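You operate a simulated robot arm through the tools that you are given. There is no shell and no other tool. Be economical: measure what you need, move in short steps, check, and stop when the job is done.

Carry out the task below with a simulated robot arm. There is one attempt and no reset: what you move stays moved.

JOB
Press the cork coaster once on LOW and leave it on the pad.
Fine: swing the head clear, turn the heat dial off, leave the switch on.

It is judged by the outcome, as a careful person would: the job done as asked, and still so three seconds after it is handed in. It fails if anything else is knocked over, pushed out of place, dropped, spilled or broken.

ROBOT AND FRAMES
A 6-joint arm with a two-finger parallel gripper, fixed in place. Base frame: the origin is at the foot of the arm, x ahead of it, y to its left, z up; the work surface is at about z = 840. Readings come in mm, degrees, newtons and seconds.
With the tool pointing down near the work surface it reaches from about 340 to 760 mm from the base axis. Its first joint turns from -66.0 to 66.0 degrees. Payload 2.45 kg.
The tool frame sits at the grasp point between the pads (the TCP): z along the fingers, y along the line on which they close. The tips reach 24 mm beyond it. Largest opening 68 mm; finger width 17, thickness 10; the body of the gripper, 40 by 70 mm, starts 41 mm behind the TCP.
Orientation is that of the tool frame in the base frame, as a unit quaternion [w, x, y, z]. With the fingers straight down and closing along the base's y, the tool's x points along the base's -x, its y along +y and its z along -z.

CONTROLS
- The arm moves only by the tool play_rows. Its argument "motion" is a list that holds one entry, the list of rows, each a list of 6 numbers: the shift along the base's x, y, z in mm, then the turn, a rotation vector about the base's x, y, z in degrees. In form: [[[x, y, z, rx, ry, rz], ...]]. A call has 1 to 10 rows; each row shifts and turns the commanded pose from where the row before left it. "gripper" is the opening, from 0 (shut) to 1 (fully open), set as the call begins (left out, the last holds). Rows are played at 5 a second. More than 50 mm and 8.6 degrees between two rows, or a gripper value outside its range, and nothing of the call is played. A pose out of reach is approached as far as the arm can. The call stops where the force on the tool passes 40 N (or 10 N more than at its start, if that is more) or the arm is blocked; 0.2 s more then pass. Each finger travels about 108 mm/s and halts on what it meets, pressing with about 45 N; the grip force reading is that of the motor and also rises with nothing between the fingers. The clock runs only during rows and for 0.2 s after the last one: add rows that do not move to give the fingers time. It gives the time, the measured TCP pose, the force on the tool (base axes), the opening and the grip force at its end, in the units of the frame above (readings bear some noise), and new pictures: "show" is both (left out), scene, wrist or none.
- Cameras (640 x 400 px; columns grow to the right, rows downward): "scene" is fixed at [171.2, 420.7, 1458.8]; the picture's right is [-0.68, -0.73, 0.00], its down [-0.45, 0.42, -0.78] and it looks along [0.57, -0.54, -0.62] (base axes); focal length 285 px, centre (320, 200). "wrist" rides on the gripper at [84, 11, -75] in the tool frame; the picture's right is [-0.13, 0.99, 0.00], its down [-0.60, -0.08, -0.79] and it looks along [-0.79, -0.10, 0.61] (tool axes); focal length 251 px, centre (320, 200). There is no depth. A picture from a camera that has moved, and an enlarged one, comes with that camera's place and axes in the base frame and with its lens.
- enlarge(camera, box): a new picture of the part [left, top, right, bottom] of that camera's present view, enlarged. The clock stands still meanwhile.
- sign_off(): hands the job in; it is judged then, once.

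Work in short steps. Places have to be worked out from the pictures, the camera data and where the tool is seen: move nearer, look again, correct. Check each grasp and each placing, and mend what went wrong. You have 120 turns and 170 pictures in all, those below and enlarged ones among them. Open the gripper and draw the arm clear of the work before you hand the job in, unless the task says otherwise; then end with one line.

The tools are called after "Request:" by a JSON object that holds its "method" and its "body". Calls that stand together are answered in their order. play_rows: Moves the arm, as the interface text tells. Its arguments: {"type":"object","properties":{"motion":{"type":"array","items":{"type":"array","items":{"type":"array","items":{"type":"number"}}}},"gripper":{"type":"number"},"show":{"type":"string","enum":["both","scene","wrist","none"]}},"required":["motion"]} The other tools are called the same way: enlarge (camera, box) takes an enlarged picture of a part of a camera's view; sign_off () hands the job in.

At the start:

```text
t: 0.0
tcp_pos: [393.1, -188.4, 1255.0]
ee_rot: [0.0, 0.0, 1.0, 0.0]
force: [-0.2, 0.5, -0.1]
width: 68.1
finger_force: 0.0
```

scene: 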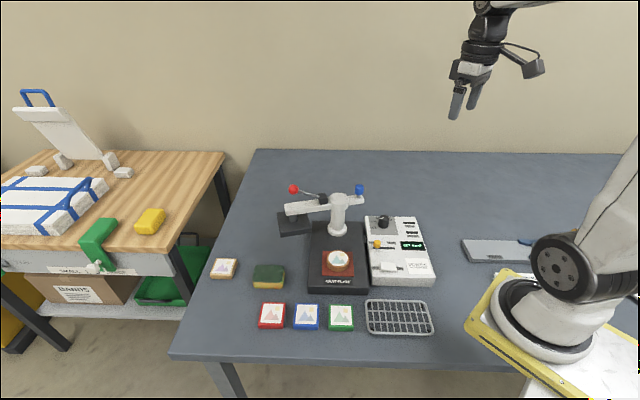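
wrist: 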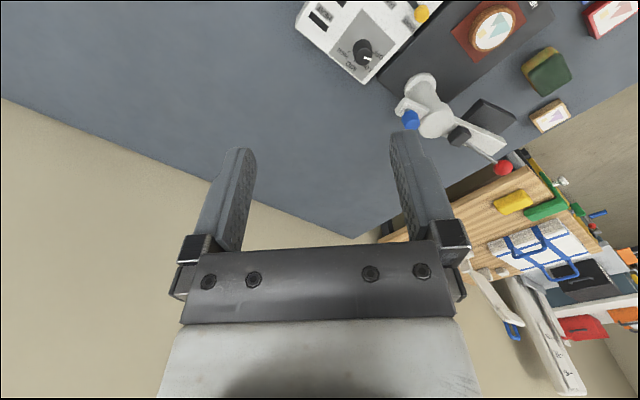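

I start by taking a closer look at the press, coasters and control box.

Request:
{"method": "enlarge", "body": {"camera": "scene", "box": [270, 170, 450, 300]}}

Request:
{"method": "enlarge", "body": {"camera": "scene", "box": [190, 240, 450, 345]}}

Request:
{"method": "enlarge", "body": {"camera": "scene", "box": [360, 205, 440, 290]}}

```text
3.08 times, centred on (360, 235) of scene
camera zoom: at [171.2, 420.7, 1458.8], right [-0.68, -0.73, 0.0], down [-0.45, 0.42, -0.78], along [0.57, -0.54, -0.62], focal length 876 px, centre (197, 92)
```

zoom: 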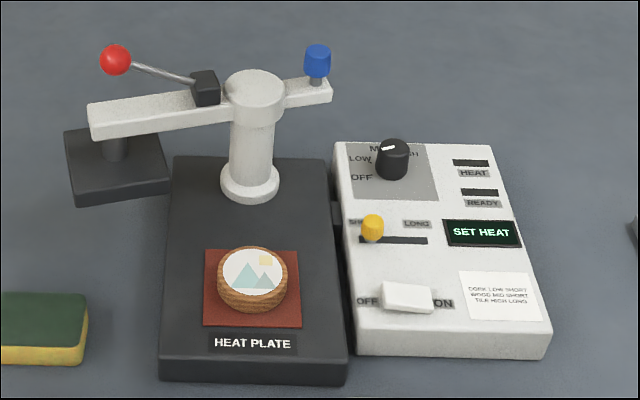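

```text
2.46 times, centred on (320, 292) of scene
camera zoom: at [171.2, 420.7, 1458.8], right [-0.68, -0.73, 0.0], down [-0.45, 0.42, -0.78], along [0.57, -0.54, -0.62], focal length 700 px, centre (320, -28)
```

zoom: 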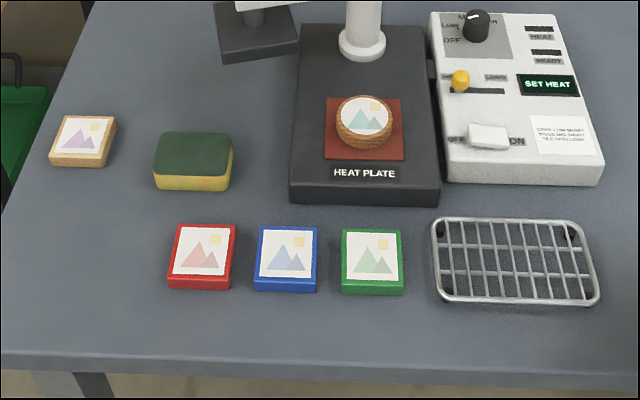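

```text
4.71 times, centred on (400, 248) of scene
camera zoom: at [171.2, 420.7, 1458.8], right [-0.68, -0.73, 0.0], down [-0.45, 0.42, -0.78], along [0.57, -0.54, -0.62], focal length 1339 px, centre (-56, -24)
```

zoom: 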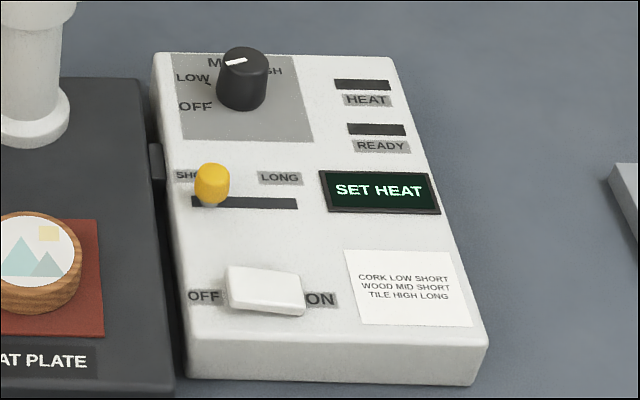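

The coaster is already on the pad, the slider looks to be on SHORT, and the dial sits near (480,-122). I'll move the wrist camera closer to see it from above.

Request:
{"method": "play_rows", "body": {"motion": [[[2, 16, -44, 0, 0, 0], [2, 16, -44, 0, 0, 0], [2, 16, -44, 0, 0, 0], [1, 15, -43, 0, 0, 0], [0, 0, 0, 0, 0, 0]]], "show": "wrist"}}

Request:
{"method": "enlarge", "body": {"camera": "wrist", "box": [220, 0, 540, 200]}}

```text
t: 1.2
tcp_pos: [400.5, -126.1, 1082.1]
ee_rot: [0.0, 0.0, 1.0, 0.0]
force: [-0.4, 0.2, 0.5]
width: 68.1
finger_force: 0.0
camera wrist: at [315.9, -116.4, 1156.2], right [0.13, 0.99, 0.0], down [0.6, -0.08, 0.79], along [0.79, -0.1, -0.61], focal length 251 px, centre (320, 200)
```

wrist: 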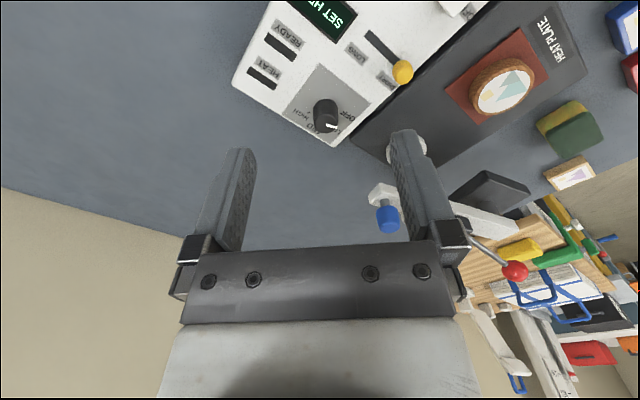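

```text
2.00 times, centred on (380, 100) of wrist
camera zoom: at [315.9, -116.4, 1156.2], right [0.13, 0.99, 0.0], down [0.6, -0.08, 0.79], along [0.79, -0.1, -0.61], focal length 503 px, centre (200, 400)
```

zoom: 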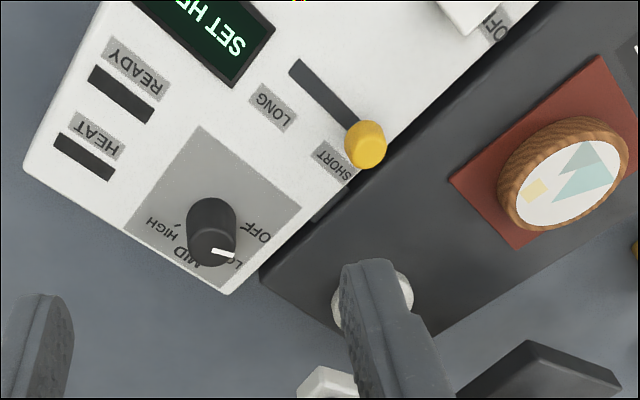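

The dial mark points at OFF (about 60–69° in the base frame), with the labels about 46° apart clockwise, so LOW is a ~46° clockwise turn. I place the dial at about (489,-132), top z≈912, and hover above it next.

Request:
{"method": "play_rows", "body": {"motion": [[[30, -2, -35, 0, 0, 0], [30, -2, -35, 0, 0, 0], [28, -2, -37, 0, 0, 0], [0, 0, 0, 0, 0, 0]]]}}

Request:
{"method": "enlarge", "body": {"camera": "wrist", "box": [220, 0, 420, 200]}}

Request:
{"method": "enlarge", "body": {"camera": "scene", "box": [320, 160, 440, 260]}}

```text
t: 2.2
tcp_pos: [488.3, -133.1, 972.2]
ee_rot: [0.0, 0.0, 1.0, 0.0]
force: [0.0, -0.4, -0.3]
width: 68.2
finger_force: 0.1
camera wrist: at [403.3, -120.9, 1046.5], right [0.13, 0.99, 0.0], down [0.6, -0.08, 0.79], along [0.79, -0.1, -0.61], focal length 251 px, centre (320, 200)
```

scene: 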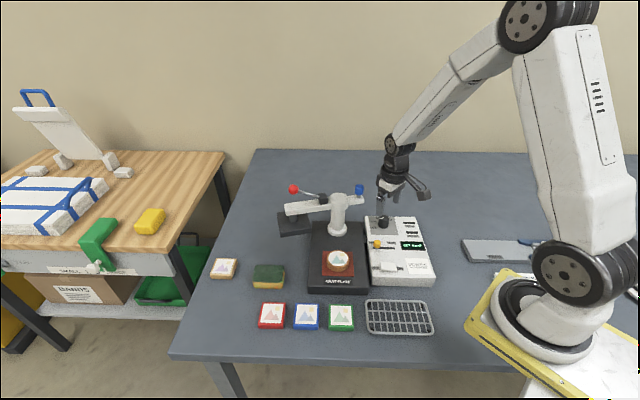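
wrist: 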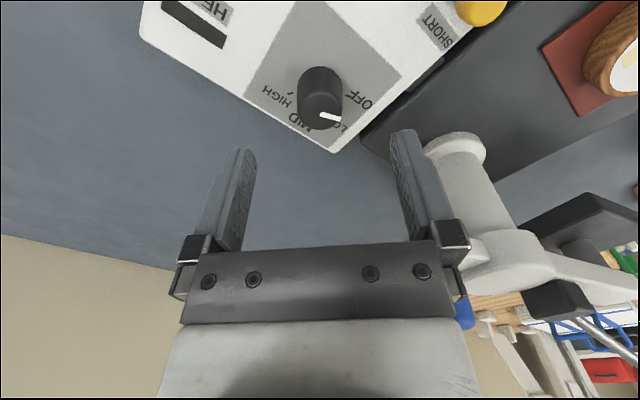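

```text
2.00 times, centred on (320, 100) of wrist
camera zoom: at [403.3, -120.9, 1046.5], right [0.13, 0.99, 0.0], down [0.6, -0.08, 0.79], along [0.79, -0.1, -0.61], focal length 503 px, centre (320, 400)
```

zoom: 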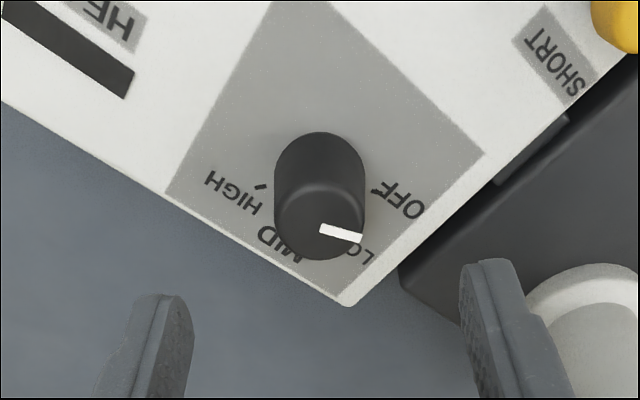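

```text
4.00 times, centred on (380, 210) of scene
camera zoom: at [171.2, 420.7, 1458.8], right [-0.68, -0.73, 0.0], down [-0.45, 0.42, -0.78], along [0.57, -0.54, -0.62], focal length 1138 px, centre (80, 160)
```

zoom: 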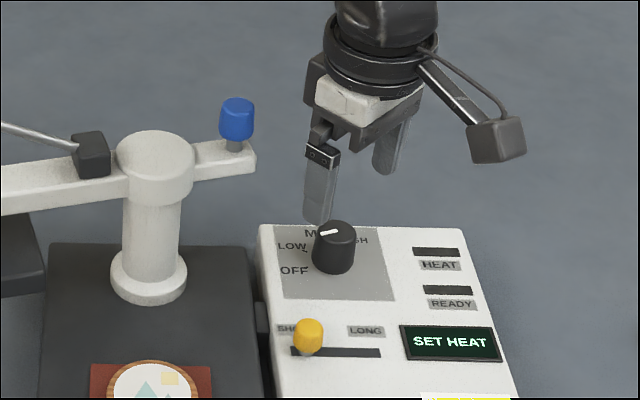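

Refined dial centre is (492.5,-132), about 27 mm across; the tick angles give a 50° spacing. I'll lower the fingers around it.

Request:
{"method": "play_rows", "body": {"motion": [[[4, 1, -15, 0, 0, 0], [0, 0, -15, 0, 0, 0], [0, 0, -15, 0, 0, 0], [0, 0, -14, 0, 0, 0], [0, 0, 0, 0, 0, 0]]]}}

Request:
{"method": "enlarge", "body": {"camera": "scene", "box": [320, 160, 440, 260]}}

```text
t: 3.4
tcp_pos: [492.2, -129.3, 914.2]
ee_rot: [0.0, -0.001, 1.0, 0.0]
force: [0.9, -0.9, -0.3]
width: 67.9
finger_force: 0.1
camera wrist: at [407.1, -119.4, 987.5], right [0.13, 0.99, 0.0], down [0.6, -0.08, 0.79], along [0.79, -0.1, -0.61], focal length 251 px, centre (320, 200)
```

scene: 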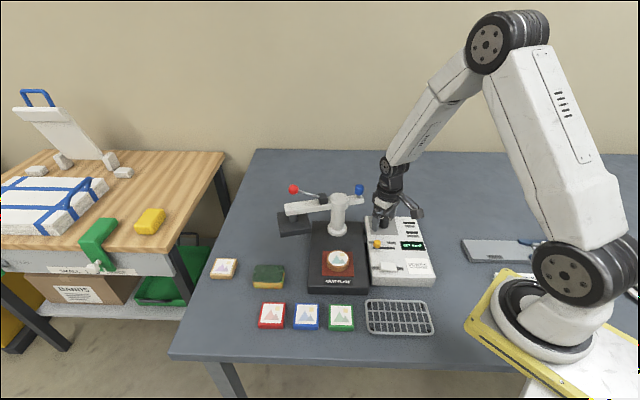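
wrist: 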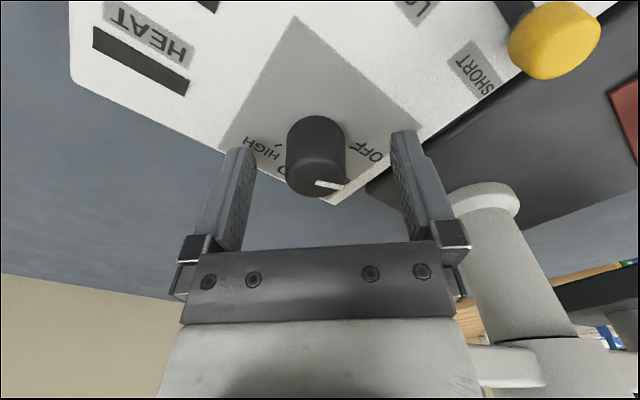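

```text
4.00 times, centred on (380, 210) of scene
camera zoom: at [171.2, 420.7, 1458.8], right [-0.68, -0.73, 0.0], down [-0.45, 0.42, -0.78], along [0.57, -0.54, -0.62], focal length 1138 px, centre (80, 160)
```

zoom: 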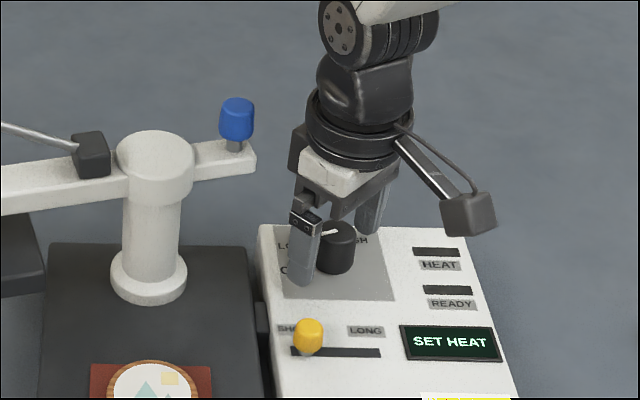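

The knob's top sits right at the projected TCP, so it's centred between the fingers. I close onto it.

Request:
{"method": "play_rows", "body": {"motion": [[[0, 0, 0, 0, 0, 0], [0, 0, 0, 0, 0, 0], [0, 0, 0, 0, 0, 0], [0, 0, 0, 0, 0, 0]]], "gripper": 0, "show": "wrist"}}

```text
t: 4.4
tcp_pos: [491.2, -132.6, 912.6]
ee_rot: [0.0, 0.001, 1.0, 0.0]
force: [-3.8, -37.6, -10.3]
width: 29.8
finger_force: 43.4
camera wrist: at [406.9, -121.5, 987.5], right [0.13, 0.99, 0.0], down [0.6, -0.08, 0.79], along [0.79, -0.1, -0.61], focal length 251 px, centre (320, 200)
```

wrist: 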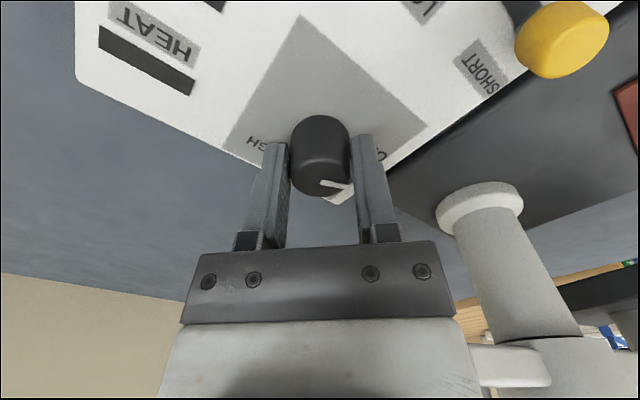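

Width 29.8 mm means the knob is held, but there is ~37 N sideways because the knob sits ~2.5 mm further to -y than the command. I relieve that first.

Request:
{"method": "play_rows", "body": {"motion": [[[-0.5, -1.5, 0, 0, 0, 0], [0, -1, -0.5, 0, 0, 0], [0, 0, 0, 0, 0, 0]]], "show": "none"}}

```text
t: 5.2
tcp_pos: [491.0, -131.6, 912.8]
ee_rot: [0.002, 0.0, 1.0, -0.001]
force: [4.7, -12.6, -0.8]
width: 29.9
finger_force: 43.5
```

Side load is down to 12 N. Now I turn the dial clockwise 50° towards LOW.

Request:
{"method": "play_rows", "body": {"motion": [[[0, -0.5, 0, 0, 0, -8], [0, -0.5, 0, 0, 0, -8], [0, 0, 0, 0, 0, -8], [0, 0, 0, 0, 0, -8], [0, 0, 0, 0, 0, -8], [0, 0, 0, 0, 0, -8], [0, 0, 0, 0, 0, -2], [0, 0, 0, 0, 0, 0]]]}}

Request:
{"method": "enlarge", "body": {"camera": "scene", "box": [320, 160, 440, 260]}}

```text
t: 6.6
tcp_pos: [491.6, -131.4, 914.1]
ee_rot: [0.0, 0.381, 0.924, 0.001]
force: [2.4, 7.7, -1.6]
width: 29.4
finger_force: 43.6
stopped in row 6: the force on the tool passed its limit (the readings are from after the stop); the commanded pose is now the measured one
camera wrist: at [439.5, -65.0, 987.9], right [0.79, 0.61, 0.0], down [0.37, -0.48, 0.79], along [0.49, -0.63, -0.61], focal length 251 px, centre (320, 200)
```

scene: 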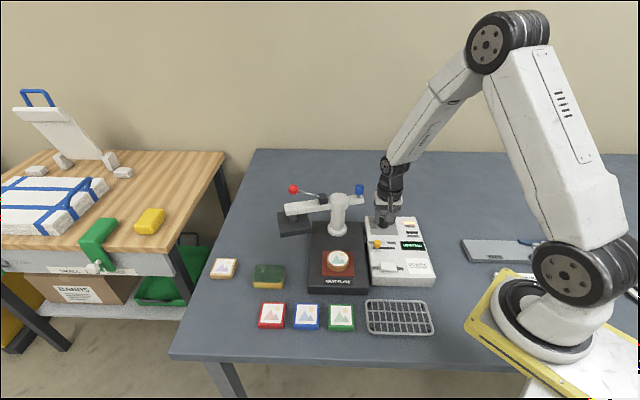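
wrist: 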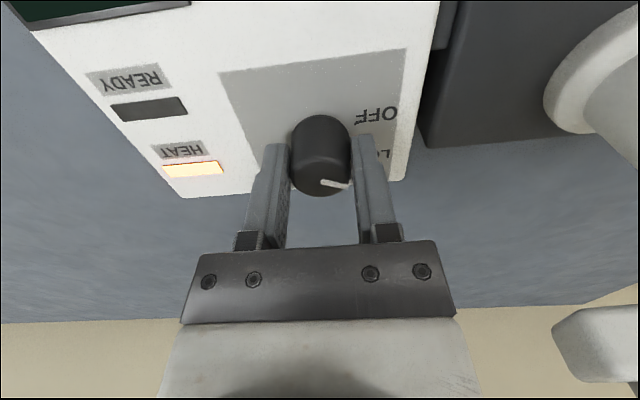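

```text
4.00 times, centred on (380, 210) of scene
camera zoom: at [171.3, 420.8, 1458.8], right [-0.68, -0.73, 0.0], down [-0.45, 0.42, -0.78], along [0.57, -0.54, -0.62], focal length 1138 px, centre (80, 160)
```

zoom: 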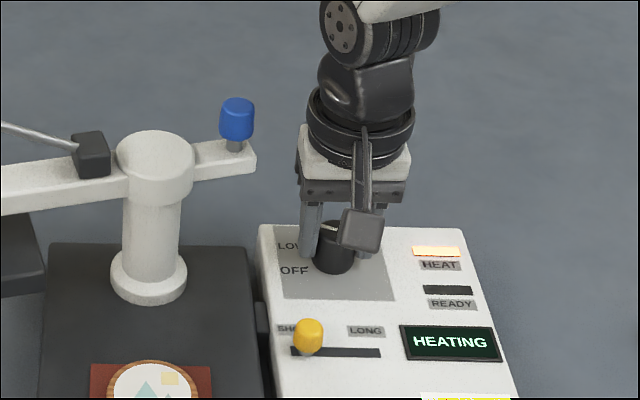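

HEAT lamp is lit and the display reads HEATING after 45° of turn. I release and rise to check where the mark sits relative to LOW.

Request:
{"method": "play_rows", "body": {"motion": [[[0, 0, 0, 0, 0, 0], [0, 0, 0, 0, 0, 0], [0, 0, 0, 0, 0, 0], [0, 0, 15, 0, 0, 0], [0, 0, 25, 0, 0, 0], [0, 0, 30, 0, 0, 0], [0, 0, 0, 0, 0, 0]]], "gripper": 1, "show": "wrist"}}

Request:
{"method": "enlarge", "body": {"camera": "wrist", "box": [220, 0, 420, 200]}}

Request:
{"method": "enlarge", "body": {"camera": "scene", "box": [360, 205, 420, 250]}}

```text
t: 8.2
tcp_pos: [491.1, -132.2, 983.5]
ee_rot: [0.0, 0.381, 0.925, -0.001]
force: [0.2, -0.5, 0.2]
width: 67.9
finger_force: 0.0
camera wrist: at [438.7, -66.5, 1058.1], right [0.79, 0.61, 0.0], down [0.37, -0.48, 0.79], along [0.49, -0.63, -0.61], focal length 251 px, centre (320, 200)
```

wrist: 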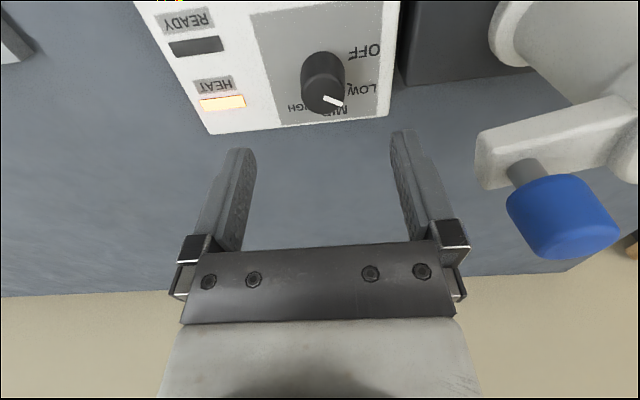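

```text
2.00 times, centred on (320, 100) of wrist
camera zoom: at [438.7, -66.5, 1058.1], right [0.79, 0.61, 0.0], down [0.37, -0.48, 0.79], along [0.49, -0.63, -0.61], focal length 503 px, centre (320, 400)
```

zoom: 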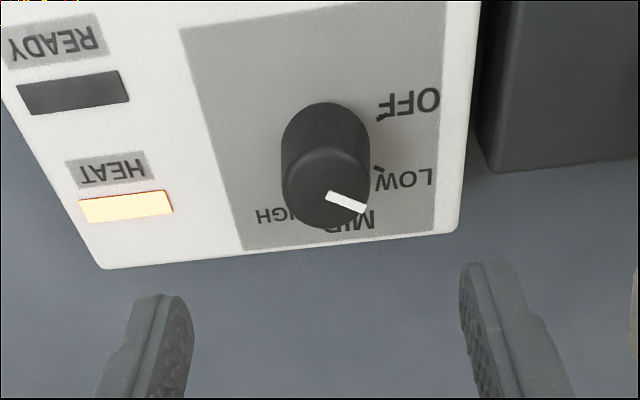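

```text
8.89 times, centred on (390, 228) of scene
camera zoom: at [171.2, 420.7, 1458.8], right [-0.68, -0.73, 0.0], down [-0.45, 0.42, -0.78], along [0.57, -0.54, -0.62], focal length 2530 px, centre (-302, -44)
```

zoom: 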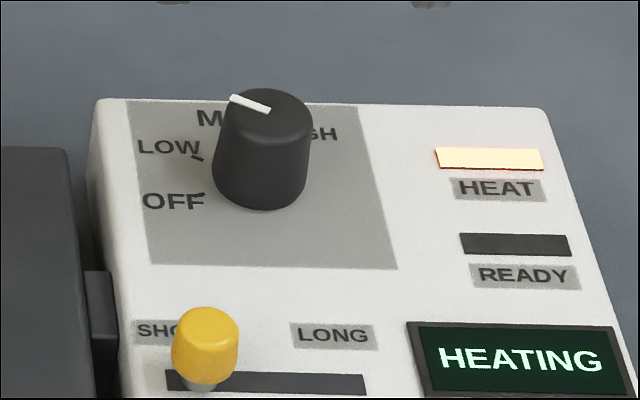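

The dial mark now lines up with the LOW tick. The blue knob on the arm's tail triangulates to (541,-72,1014) and the post axis to (570,-25); I rise and turn the gripper so it can straddle that knob across the arm, camera away from the press.

Request:
{"method": "play_rows", "body": {"motion": [[[0, 0, 45, 0, 0, 8.5], [0, 0, 45, 0, 0, 8.5], [0, 0, 0, 0, 0, 8.5], [0, 0, 0, 0, 0, 8.5], [0, 0, 0, 0, 0, 8.5], [0, 0, 0, 0, 0, 8.5], [0, 0, 0, 0, 0, 8.5], [0, 0, 0, 0, 0, 8.5], [0, 0, 0, 0, 0, 8.5], [0, 0, 0, 0, 0, 8.5]]], "show": "scene"}}

Request:
{"method": "play_rows", "body": {"motion": [[[12, 15, 0, 0, 0, 8.5], [12, 15, 0, 0, 0, 8.5], [13, 15, 0, 0, 0, 1], [13, 15, 0, 0, 0, 0], [0, 0, 0, 0, 0, 0]]]}}

Request:
{"method": "enlarge", "body": {"camera": "scene", "box": [270, 160, 450, 280]}}

```text
t: 10.4
tcp_pos: [491.3, -131.8, 1073.5]
ee_rot: [-0.002, -0.346, 0.938, 0.0]
force: [0.1, 0.3, 0.0]
width: 67.9
finger_force: 0.0
```

scene: 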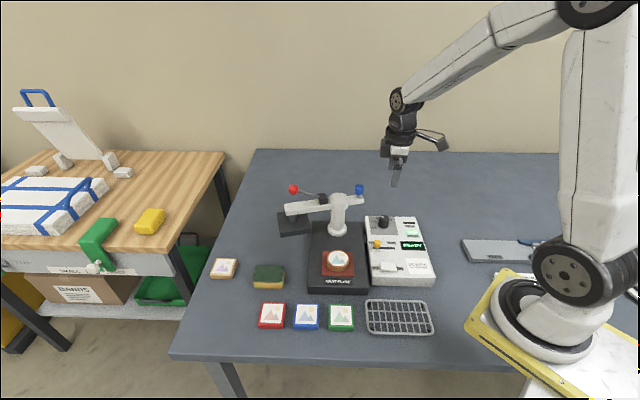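

```text
t: 11.6
tcp_pos: [541.1, -70.1, 1072.4]
ee_rot: [-0.001, -0.486, 0.874, 0.0]
force: [0.5, -0.5, 0.4]
width: 68.0
finger_force: 0.0
camera wrist: at [487.9, -137.1, 1147.0], right [-0.78, 0.63, 0.0], down [0.39, 0.47, 0.79], along [0.5, 0.61, -0.61], focal length 251 px, centre (320, 200)
```

scene: 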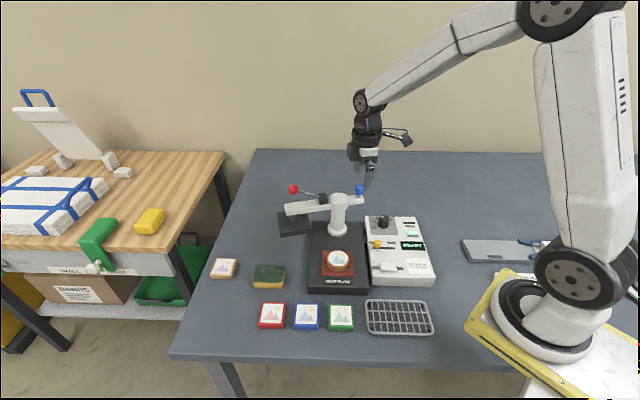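
wrist: 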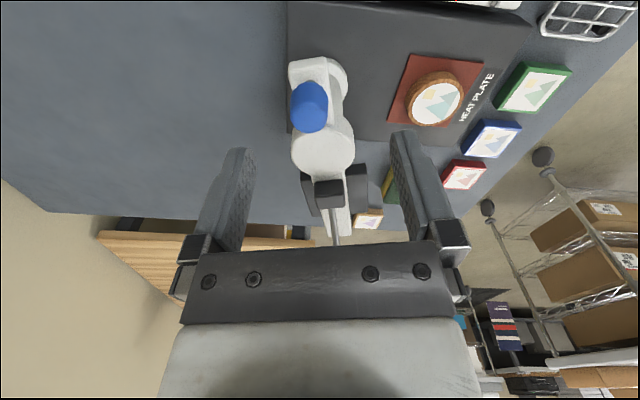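

```text
3.33 times, centred on (360, 220) of scene
camera zoom: at [171.2, 420.7, 1458.8], right [-0.68, -0.73, 0.0], down [-0.45, 0.42, -0.78], along [0.57, -0.54, -0.62], focal length 949 px, centre (187, 133)
```

zoom: 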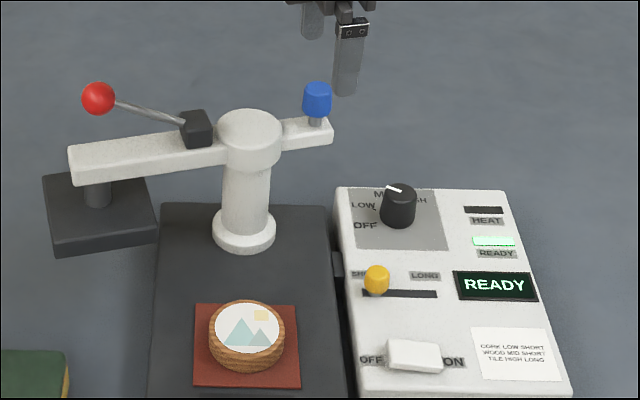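

READY is lit. The blue knob refines to (544,-75), z≈998–1027, tail top ≈987; I descend straddling it with tips at ~995.

Request:
{"method": "play_rows", "body": {"motion": [[[3, -5, 0, 0, 0, 0], [0, 0, -20, 0, 0, 0], [0, 0, -20, 0, 0, 0], [0, 0, -13, 0, 0, 0], [0, 0, 0, 0, 0, 0]]]}}

Request:
{"method": "enlarge", "body": {"camera": "scene", "box": [300, 150, 420, 230]}}

```text
t: 12.8
tcp_pos: [544.6, -77.0, 1019.2]
ee_rot: [-0.001, -0.486, 0.874, -0.002]
force: [-0.3, -0.6, 0.3]
width: 68.0
finger_force: 0.0
camera wrist: at [490.2, -143.1, 1094.6], right [-0.77, 0.63, 0.0], down [0.39, 0.47, 0.79], along [0.5, 0.61, -0.61], focal length 251 px, centre (320, 200)
```

scene: 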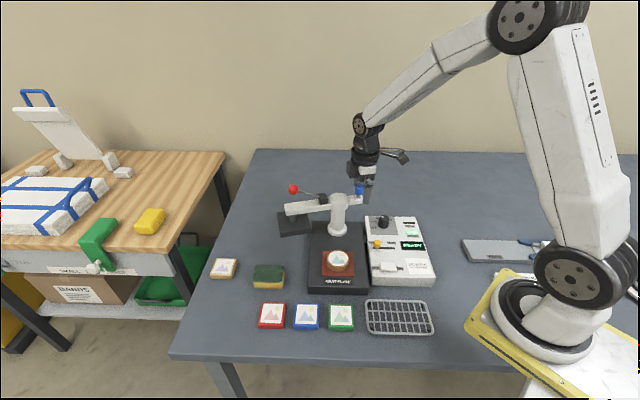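
wrist: 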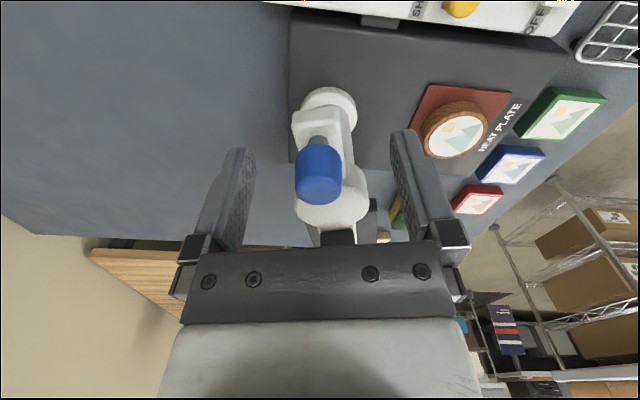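

```text
5.00 times, centred on (360, 190) of scene
camera zoom: at [171.2, 420.7, 1458.8], right [-0.68, -0.73, 0.0], down [-0.45, 0.42, -0.78], along [0.57, -0.54, -0.62], focal length 1423 px, centre (120, 250)
```

zoom: 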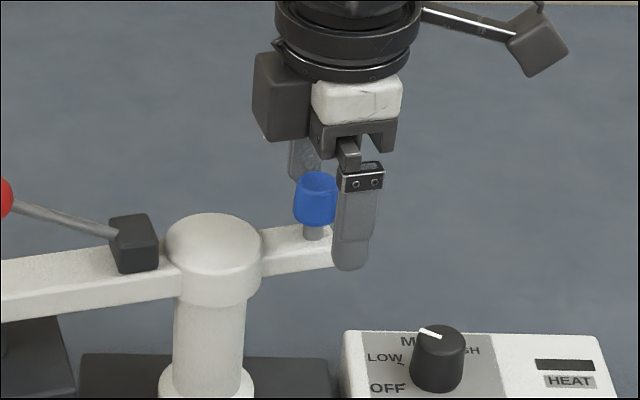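

The knob is centred between the fingers. I close to a snug straddle and swing the first four steps counter-clockwise along the arc about the post.

Request:
{"method": "play_rows", "body": {"motion": [[[0, 0, 0, 0, 0, 0], [0, 0, 0, 0, 0, 0], [7.3, -3.1, 0, 0, 0, 8], [7.6, -2.0, 0, 0, 0, 8], [7.8, -0.9, 0, 0, 0, 8], [7.9, 0.1, 0, 0, 0, 8], [0, 0, 0, 0, 0, 0]]], "gripper": 0.4}}

```text
t: 14.4
tcp_pos: [575.5, -82.5, 1020.1]
ee_rot: [0.002, 0.709, -0.705, 0.0]
force: [-0.8, 0.9, -0.1]
width: 27.3
finger_force: 0.0
camera wrist: at [564.1, -166.8, 1095.2], right [-0.99, 0.12, 0.0], down [0.08, 0.61, 0.79], along [0.1, 0.79, -0.61], focal length 251 px, centre (320, 200)
```

scene: 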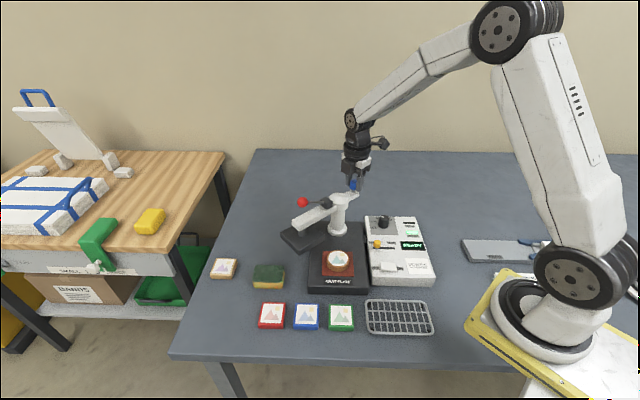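
wrist: 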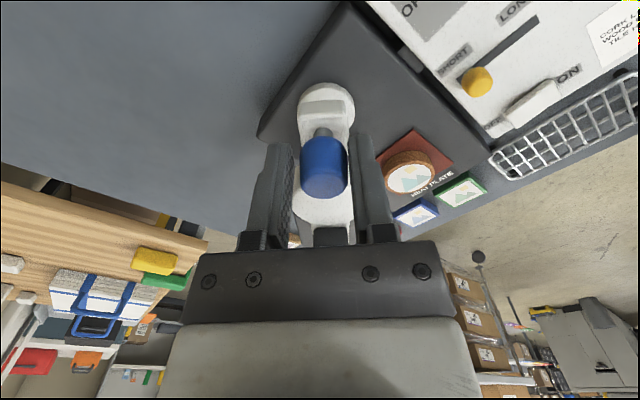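

The head follows smoothly with no load. I continue the remaining arc towards the pad.

Request:
{"method": "play_rows", "body": {"motion": [[[7.8, 1.3, 0, 0, 0, 8], [7.6, 2.3, 0, 0, 0, 8], [7.1, 3.4, 0, 0, 0, 8], [0, 0, 0, 0, 0, 0]]]}}

Request:
{"method": "enlarge", "body": {"camera": "scene", "box": [270, 170, 450, 300]}}

```text
t: 15.4
tcp_pos: [598.0, -76.2, 1018.6]
ee_rot: [0.0, 0.841, -0.541, 0.001]
force: [-0.8, 0.7, -0.2]
width: 27.4
finger_force: 0.1
camera wrist: at [621.2, -156.5, 1094.5], right [-0.96, -0.29, 0.0], down [-0.18, 0.58, 0.79], along [-0.23, 0.76, -0.61], focal length 251 px, centre (320, 200)
```

scene: 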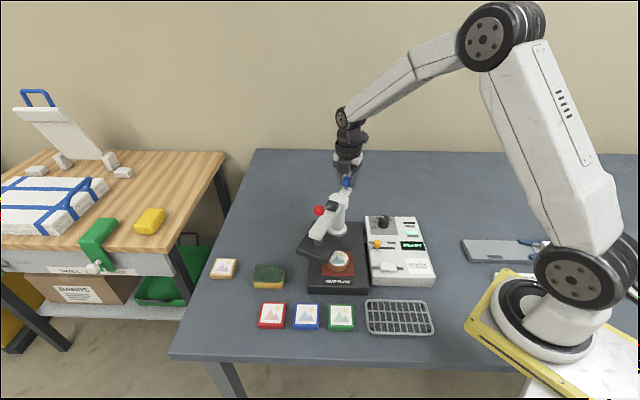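
wrist: 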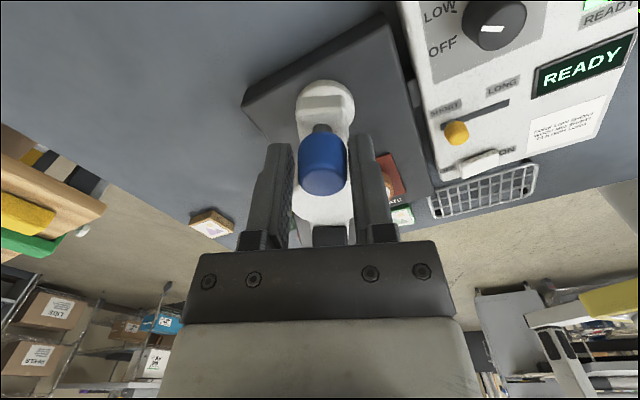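

```text
3.08 times, centred on (360, 235) of scene
camera zoom: at [171.2, 420.7, 1458.8], right [-0.68, -0.73, 0.0], down [-0.45, 0.42, -0.78], along [0.57, -0.54, -0.62], focal length 876 px, centre (197, 92)
```

zoom: 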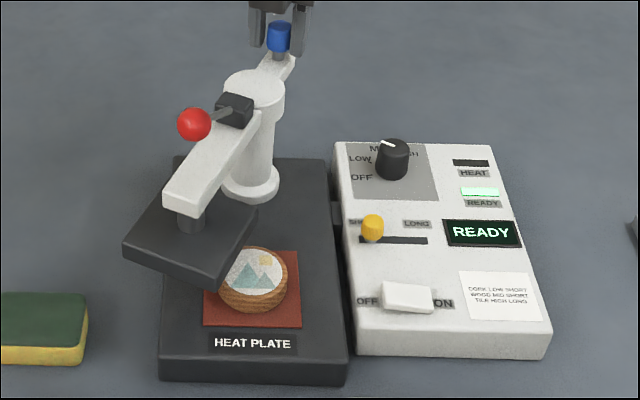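

Head clears the coaster. I go two more steps.

Request:
{"method": "play_rows", "body": {"motion": [[[6.6, 4.3, 0, 0, 0, 8], [6.0, 5.2, 0, 0, 0, 8], [0, 0, 0, 0, 0, 0]]]}}

Request:
{"method": "enlarge", "body": {"camera": "scene", "box": [270, 170, 450, 300]}}

```text
t: 16.2
tcp_pos: [610.7, -65.5, 1019.8]
ee_rot: [0.001, 0.907, -0.42, 0.0]
force: [0.0, -0.4, 0.0]
width: 27.2
finger_force: 0.0
camera wrist: at [655.1, -137.3, 1094.2], right [-0.84, -0.54, 0.0], down [-0.33, 0.51, 0.79], along [-0.43, 0.66, -0.61], focal length 251 px, centre (320, 200)
```

scene: 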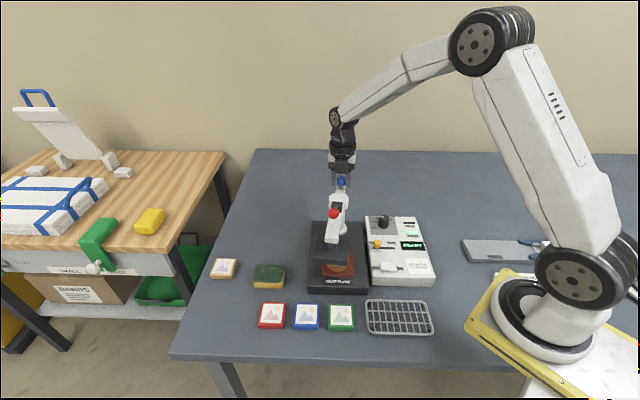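
wrist: 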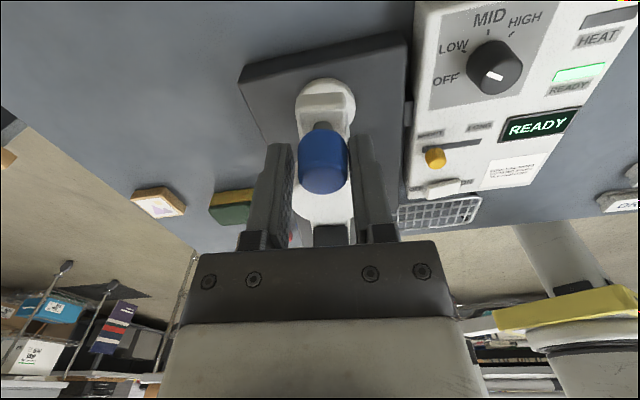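

```text
3.08 times, centred on (360, 235) of scene
camera zoom: at [171.2, 420.7, 1458.8], right [-0.68, -0.73, 0.0], down [-0.45, 0.42, -0.78], along [0.57, -0.54, -0.62], focal length 876 px, centre (197, 92)
```

zoom: 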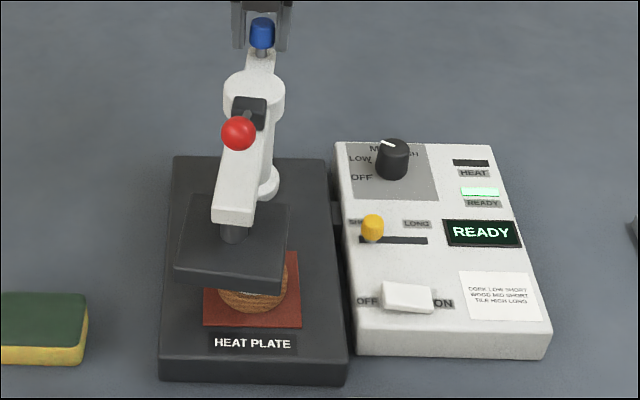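

The platen's edges are still rotated a few degrees clockwise relative to the base. I continue 8° more and check the dial mark from this view.

Request:
{"method": "enlarge", "body": {"camera": "wrist", "box": [400, 0, 600, 130]}}

Request:
{"method": "play_rows", "body": {"motion": [[[2.6, 2.9, 0, 0, 0, 4], [2.5, 3.1, 0, 0, 0, 4], [0, 0, 0, 0, 0, 0]]], "show": "none"}}

Request:
{"method": "enlarge", "body": {"camera": "scene", "box": [270, 170, 450, 300]}}

```text
3.08 times, centred on (500, 65) of wrist
camera zoom: at [655.1, -137.3, 1094.2], right [-0.84, -0.54, 0.0], down [-0.33, 0.51, 0.79], along [-0.43, 0.66, -0.61], focal length 774 px, centre (-234, 615)
```

zoom: 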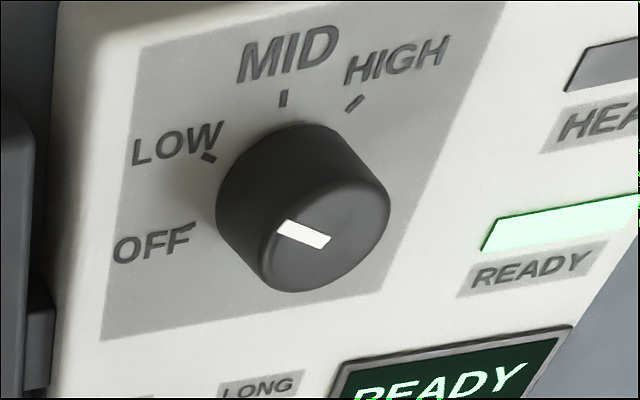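

```text
t: 17.0
tcp_pos: [613.9, -59.6, 1020.3]
ee_rot: [0.001, 0.935, -0.355, 0.0]
force: [-2.4, -0.9, 1.0]
width: 29.0
finger_force: 1.2
```

```text
3.08 times, centred on (360, 235) of scene
camera zoom: at [171.1, 420.6, 1458.9], right [-0.68, -0.73, 0.0], down [-0.45, 0.42, -0.78], along [0.57, -0.54, -0.62], focal length 876 px, centre (197, 92)
```

zoom: 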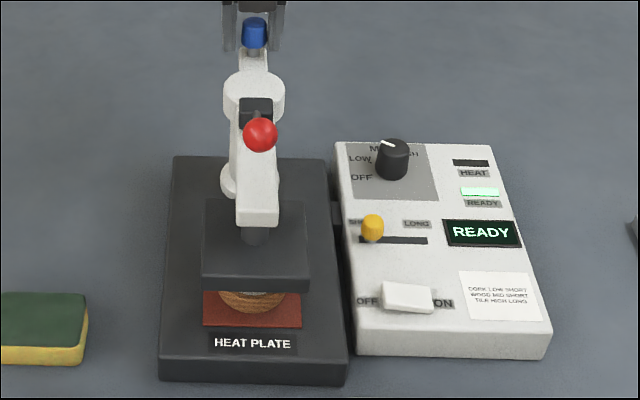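

Dial clearly points at LOW, and the platen is now squared over the pad against its stop. I release the blue knob, rise, and move back along the arm to view the red lever ball.

Request:
{"method": "play_rows", "body": {"motion": [[[0, 0, 0, 0, 0, 0], [0, 0, 0, 0, 0, 0], [0, 0, 30, 0, 0, 0], [0, 0, 40, 0, 0, 0], [0, 0, 40, 0, 0, 0], [-20, 18, 0, 0, 0, 0], [-30, 28, 0, 0, 0, 0], [-30, 28, 0, 0, 0, 0], [0, 0, 0, 0, 0, 0]]], "gripper": 1}}

Request:
{"method": "enlarge", "body": {"camera": "scene", "box": [270, 170, 450, 300]}}

```text
t: 19.0
tcp_pos: [534.5, 12.2, 1130.9]
ee_rot: [0.0, 0.934, -0.357, 0.001]
force: [0.2, 0.5, 0.5]
width: 68.2
finger_force: 0.0
camera wrist: at [589.8, -52.1, 1205.9], right [-0.76, -0.65, 0.0], down [-0.4, 0.46, 0.79], along [-0.52, 0.6, -0.61], focal length 251 px, centre (320, 200)
```

scene: 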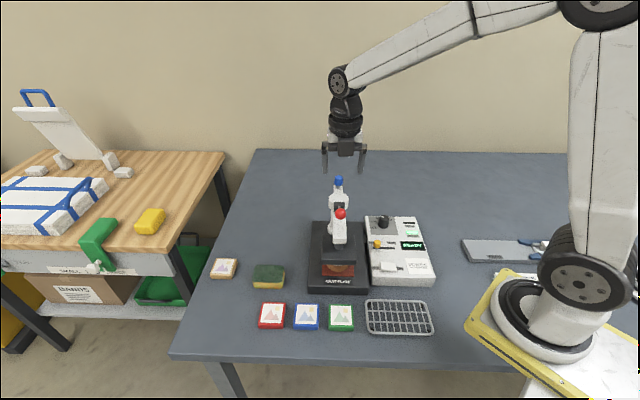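
wrist: 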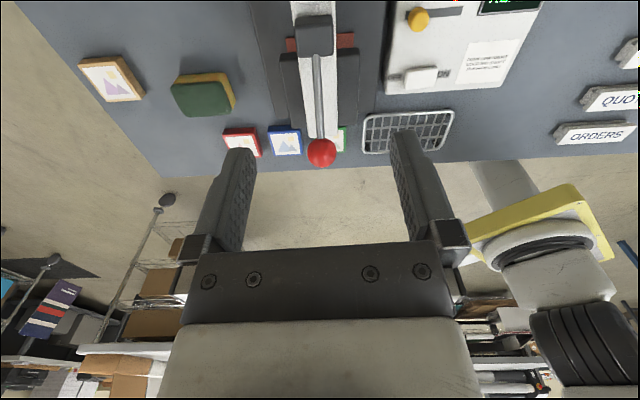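

```text
3.08 times, centred on (360, 235) of scene
camera zoom: at [171.2, 420.7, 1458.8], right [-0.68, -0.73, 0.0], down [-0.45, 0.42, -0.78], along [0.57, -0.54, -0.62], focal length 876 px, centre (197, 92)
```

zoom: 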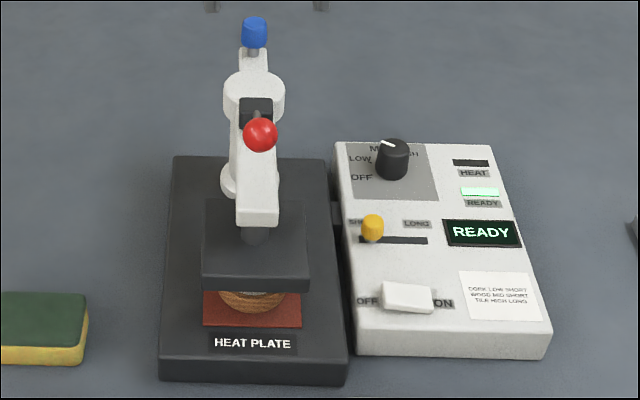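

The red ball triangulates to (490,58.5,1038), about 25 mm across; lever hinge is near r≈40 on the arm. I move above it and check alignment before lowering.

Request:
{"method": "play_rows", "body": {"motion": [[[-15, 15.5, 0, 0, 0, 0], [-15, 15.5, -15, 0, 0, 0], [-14.5, 15.5, -15, 0, 0, 0], [0, 0, 0, 0, 0, 0]]], "show": "wrist"}}

```text
t: 20.0
tcp_pos: [491.1, 59.5, 1099.1]
ee_rot: [0.0, 0.934, -0.357, 0.001]
force: [-0.9, -1.6, -0.5]
width: 67.9
finger_force: 0.0
camera wrist: at [545.6, -3.9, 1173.8], right [-0.76, -0.65, 0.0], down [-0.4, 0.46, 0.79], along [-0.52, 0.6, -0.61], focal length 251 px, centre (320, 200)
```

wrist: 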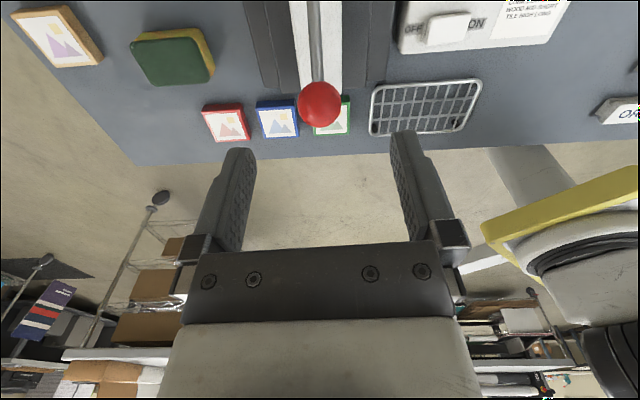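

Ball is exactly where predicted. I lower to z≈1053 and close on it.

Request:
{"method": "play_rows", "body": {"motion": [[[0, 0, -20, 0, 0, 0], [0, 0, -16, 0, 0, 0], [0, 0, -11, 0, 0, 0], [0, 0, 0, 0, 0, 0]]], "show": "none"}}

Request:
{"method": "play_rows", "body": {"motion": [[[0, 0, 0, 0, 0, 0], [0, 0, 0, 0, 0, 0], [0, 0, 0, 0, 0, 0]]], "gripper": 0}}

Request:
{"method": "enlarge", "body": {"camera": "scene", "box": [270, 150, 450, 280]}}

```text
t: 21.0
tcp_pos: [490.2, 60.5, 1051.1]
ee_rot: [0.0, 0.934, -0.356, 0.001]
force: [0.4, -0.2, 0.2]
width: 68.1
finger_force: 0.1
```

```text
t: 21.8
tcp_pos: [490.7, 61.5, 1051.9]
ee_rot: [0.001, 0.934, -0.356, 0.001]
force: [0.5, -0.9, -1.9]
width: 24.6
finger_force: 40.8
camera wrist: at [545.4, -3.5, 1126.4], right [-0.76, -0.65, 0.0], down [-0.4, 0.46, 0.79], along [-0.52, 0.6, -0.61], focal length 251 px, centre (320, 200)
```

scene: 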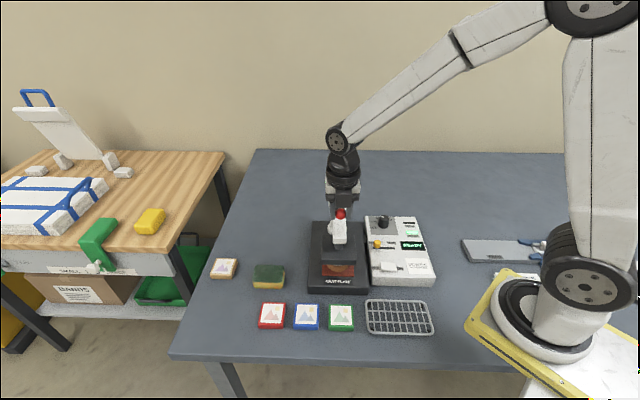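
wrist: 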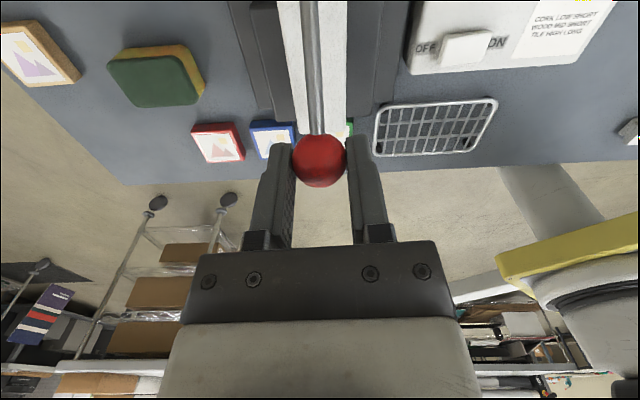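

```text
3.08 times, centred on (360, 215) of scene
camera zoom: at [171.2, 420.7, 1458.8], right [-0.68, -0.73, 0.0], down [-0.45, 0.42, -0.78], along [0.57, -0.54, -0.62], focal length 876 px, centre (197, 154)
```

zoom: 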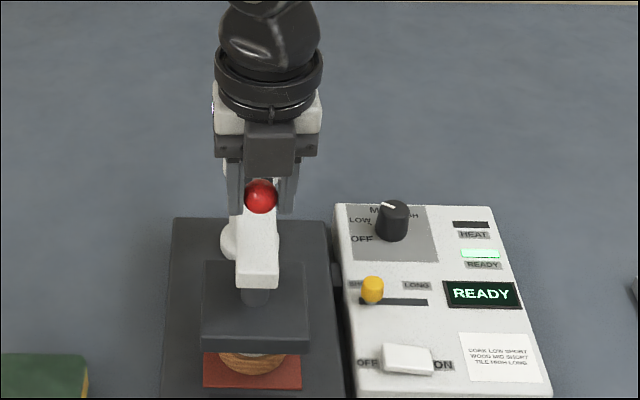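

Ball held (24.6 mm). I pull the lever down along its arc, about two thirds of the way, and check.

Request:
{"method": "play_rows", "body": {"motion": [[[-1.5, 1.6, -5.4, 0, 0, 0], [-1.2, 1.3, -5.4, 0, 0, 0], [-0.9, 1.0, -5.5, 0, 0, 0], [-0.7, 0.7, -5.5, 0, 0, 0]]], "show": "none"}}

Request:
{"method": "enlarge", "body": {"camera": "scene", "box": [270, 170, 450, 300]}}

```text
t: 22.8
tcp_pos: [486.1, 64.2, 1030.8]
ee_rot: [0.001, 0.934, -0.356, 0.001]
force: [-3.7, 7.1, 19.5]
width: 24.7
finger_force: 40.4
```

```text
3.08 times, centred on (360, 235) of scene
camera zoom: at [170.7, 420.9, 1458.8], right [-0.68, -0.73, 0.0], down [-0.45, 0.42, -0.79], along [0.57, -0.54, -0.62], focal length 876 px, centre (197, 92)
```

zoom: 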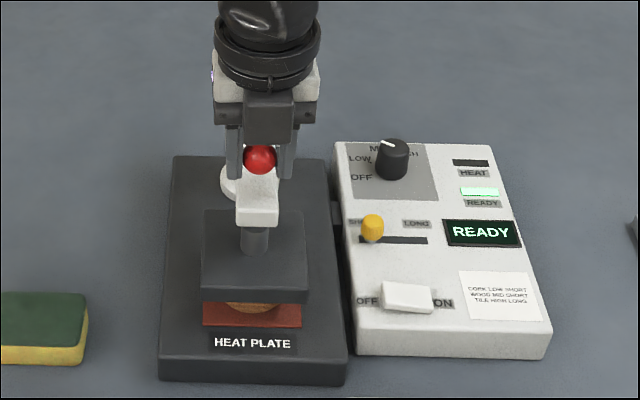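

Spring-loaded (≈20 N), and the platen is descending. I continue down.

Request:
{"method": "play_rows", "body": {"motion": [[[-0.3, 0.4, -5.5, 0, 0, 0], [-0.2, 0.2, -5.5, 0, 0, 0]]], "show": "none"}}

Request:
{"method": "enlarge", "body": {"camera": "scene", "box": [270, 170, 450, 300]}}

```text
t: 23.4
tcp_pos: [485.8, 64.6, 1021.8]
ee_rot: [-0.001, 0.934, -0.357, 0.002]
force: [1.5, 8.9, 15.5]
width: 24.6
finger_force: 40.9
```

```text
3.08 times, centred on (360, 235) of scene
camera zoom: at [171.0, 420.9, 1458.8], right [-0.68, -0.73, 0.0], down [-0.45, 0.42, -0.79], along [0.57, -0.54, -0.62], focal length 876 px, centre (197, 92)
```

zoom: 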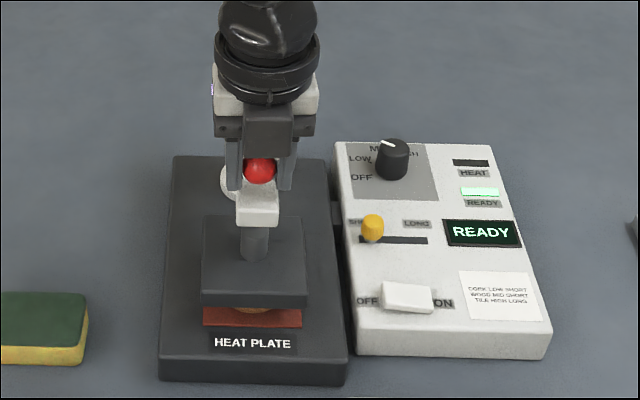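

Nearly there, display still READY. Continue down another ~8 mm.

Request:
{"method": "play_rows", "body": {"motion": [[[0.2, -0.2, -4, 0, 0, 0], [0.3, -0.3, -4, 0, 0, 0]]], "show": "none"}}

Request:
{"method": "enlarge", "body": {"camera": "scene", "box": [270, 170, 450, 300]}}

```text
t: 24.0
tcp_pos: [486.1, 66.3, 1012.5]
ee_rot: [0.0, 0.935, -0.355, 0.0]
force: [0.4, 21.8, 12.9]
width: 24.6
finger_force: 40.7
```

```text
3.08 times, centred on (360, 235) of scene
camera zoom: at [171.0, 421.3, 1458.7], right [-0.68, -0.73, 0.0], down [-0.45, 0.42, -0.79], along [0.57, -0.54, -0.62], focal length 876 px, centre (197, 92)
```

zoom: 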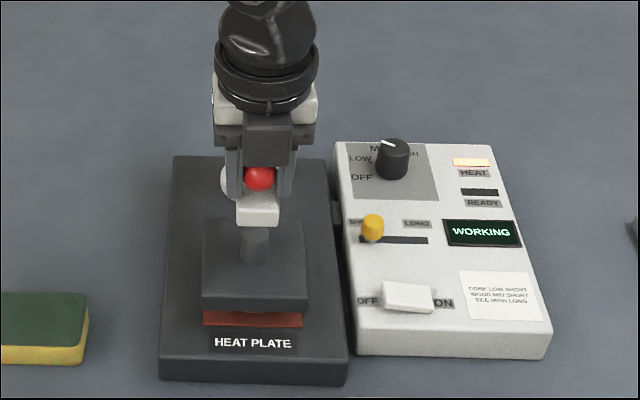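

Display reads WORKING: the press is closed. I hold still and watch the display.

Request:
{"method": "play_rows", "body": {"motion": [[[0, 0, 0, 0, 0, 0], [0, 0, 0, 0, 0, 0], [0, 0, 0, 0, 0, 0], [0, 0, 0, 0, 0, 0]]], "show": "none"}}

Request:
{"method": "enlarge", "body": {"camera": "scene", "box": [360, 205, 440, 290]}}

```text
t: 25.0
tcp_pos: [486.0, 65.9, 1011.9]
ee_rot: [0.001, 0.934, -0.357, 0.0]
force: [-0.9, 30.1, 9.3]
width: 25.1
finger_force: 40.2
```

```text
4.71 times, centred on (400, 248) of scene
camera zoom: at [171.0, 421.5, 1458.6], right [-0.68, -0.73, 0.0], down [-0.45, 0.42, -0.79], along [0.57, -0.54, -0.62], focal length 1339 px, centre (-56, -24)
```

zoom: 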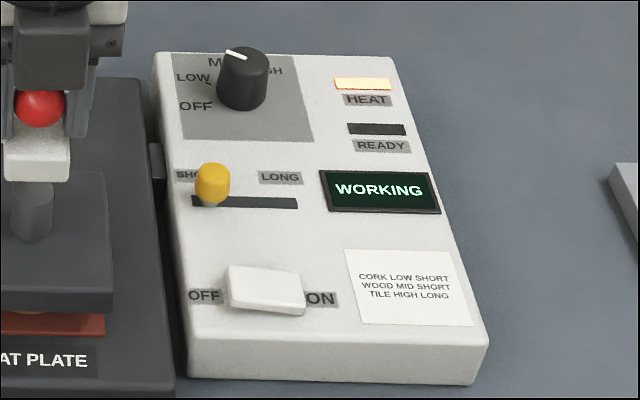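

Still WORKING; lateral load grew to 30 N in +y, so I ease slightly that way while holding.

Request:
{"method": "play_rows", "body": {"motion": [[[0, 0.7, 0, 0, 0, 0], [0, 0.7, 0, 0, 0, 0], [0, 0, 0, 0, 0, 0], [0, 0, 0, 0, 0, 0]]], "show": "none"}}

Request:
{"method": "enlarge", "body": {"camera": "scene", "box": [270, 170, 450, 300]}}

```text
t: 26.0
tcp_pos: [486.7, 65.0, 1011.5]
ee_rot: [0.003, 0.934, -0.356, 0.0]
force: [1.3, 12.7, -1.5]
width: 24.5
finger_force: 40.2
```

```text
3.08 times, centred on (360, 235) of scene
camera zoom: at [171.2, 421.0, 1458.7], right [-0.68, -0.73, 0.0], down [-0.45, 0.42, -0.78], along [0.57, -0.54, -0.62], focal length 876 px, centre (197, 92)
```

zoom: 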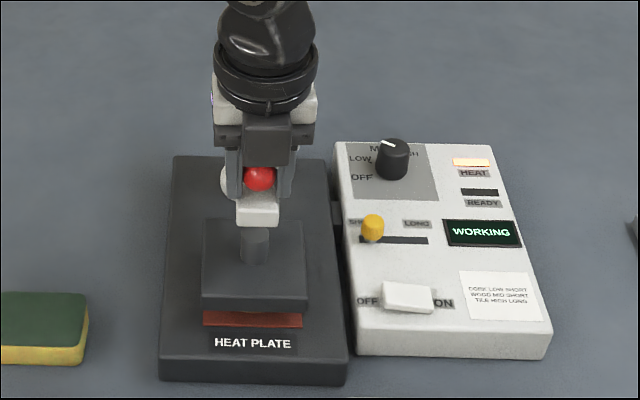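

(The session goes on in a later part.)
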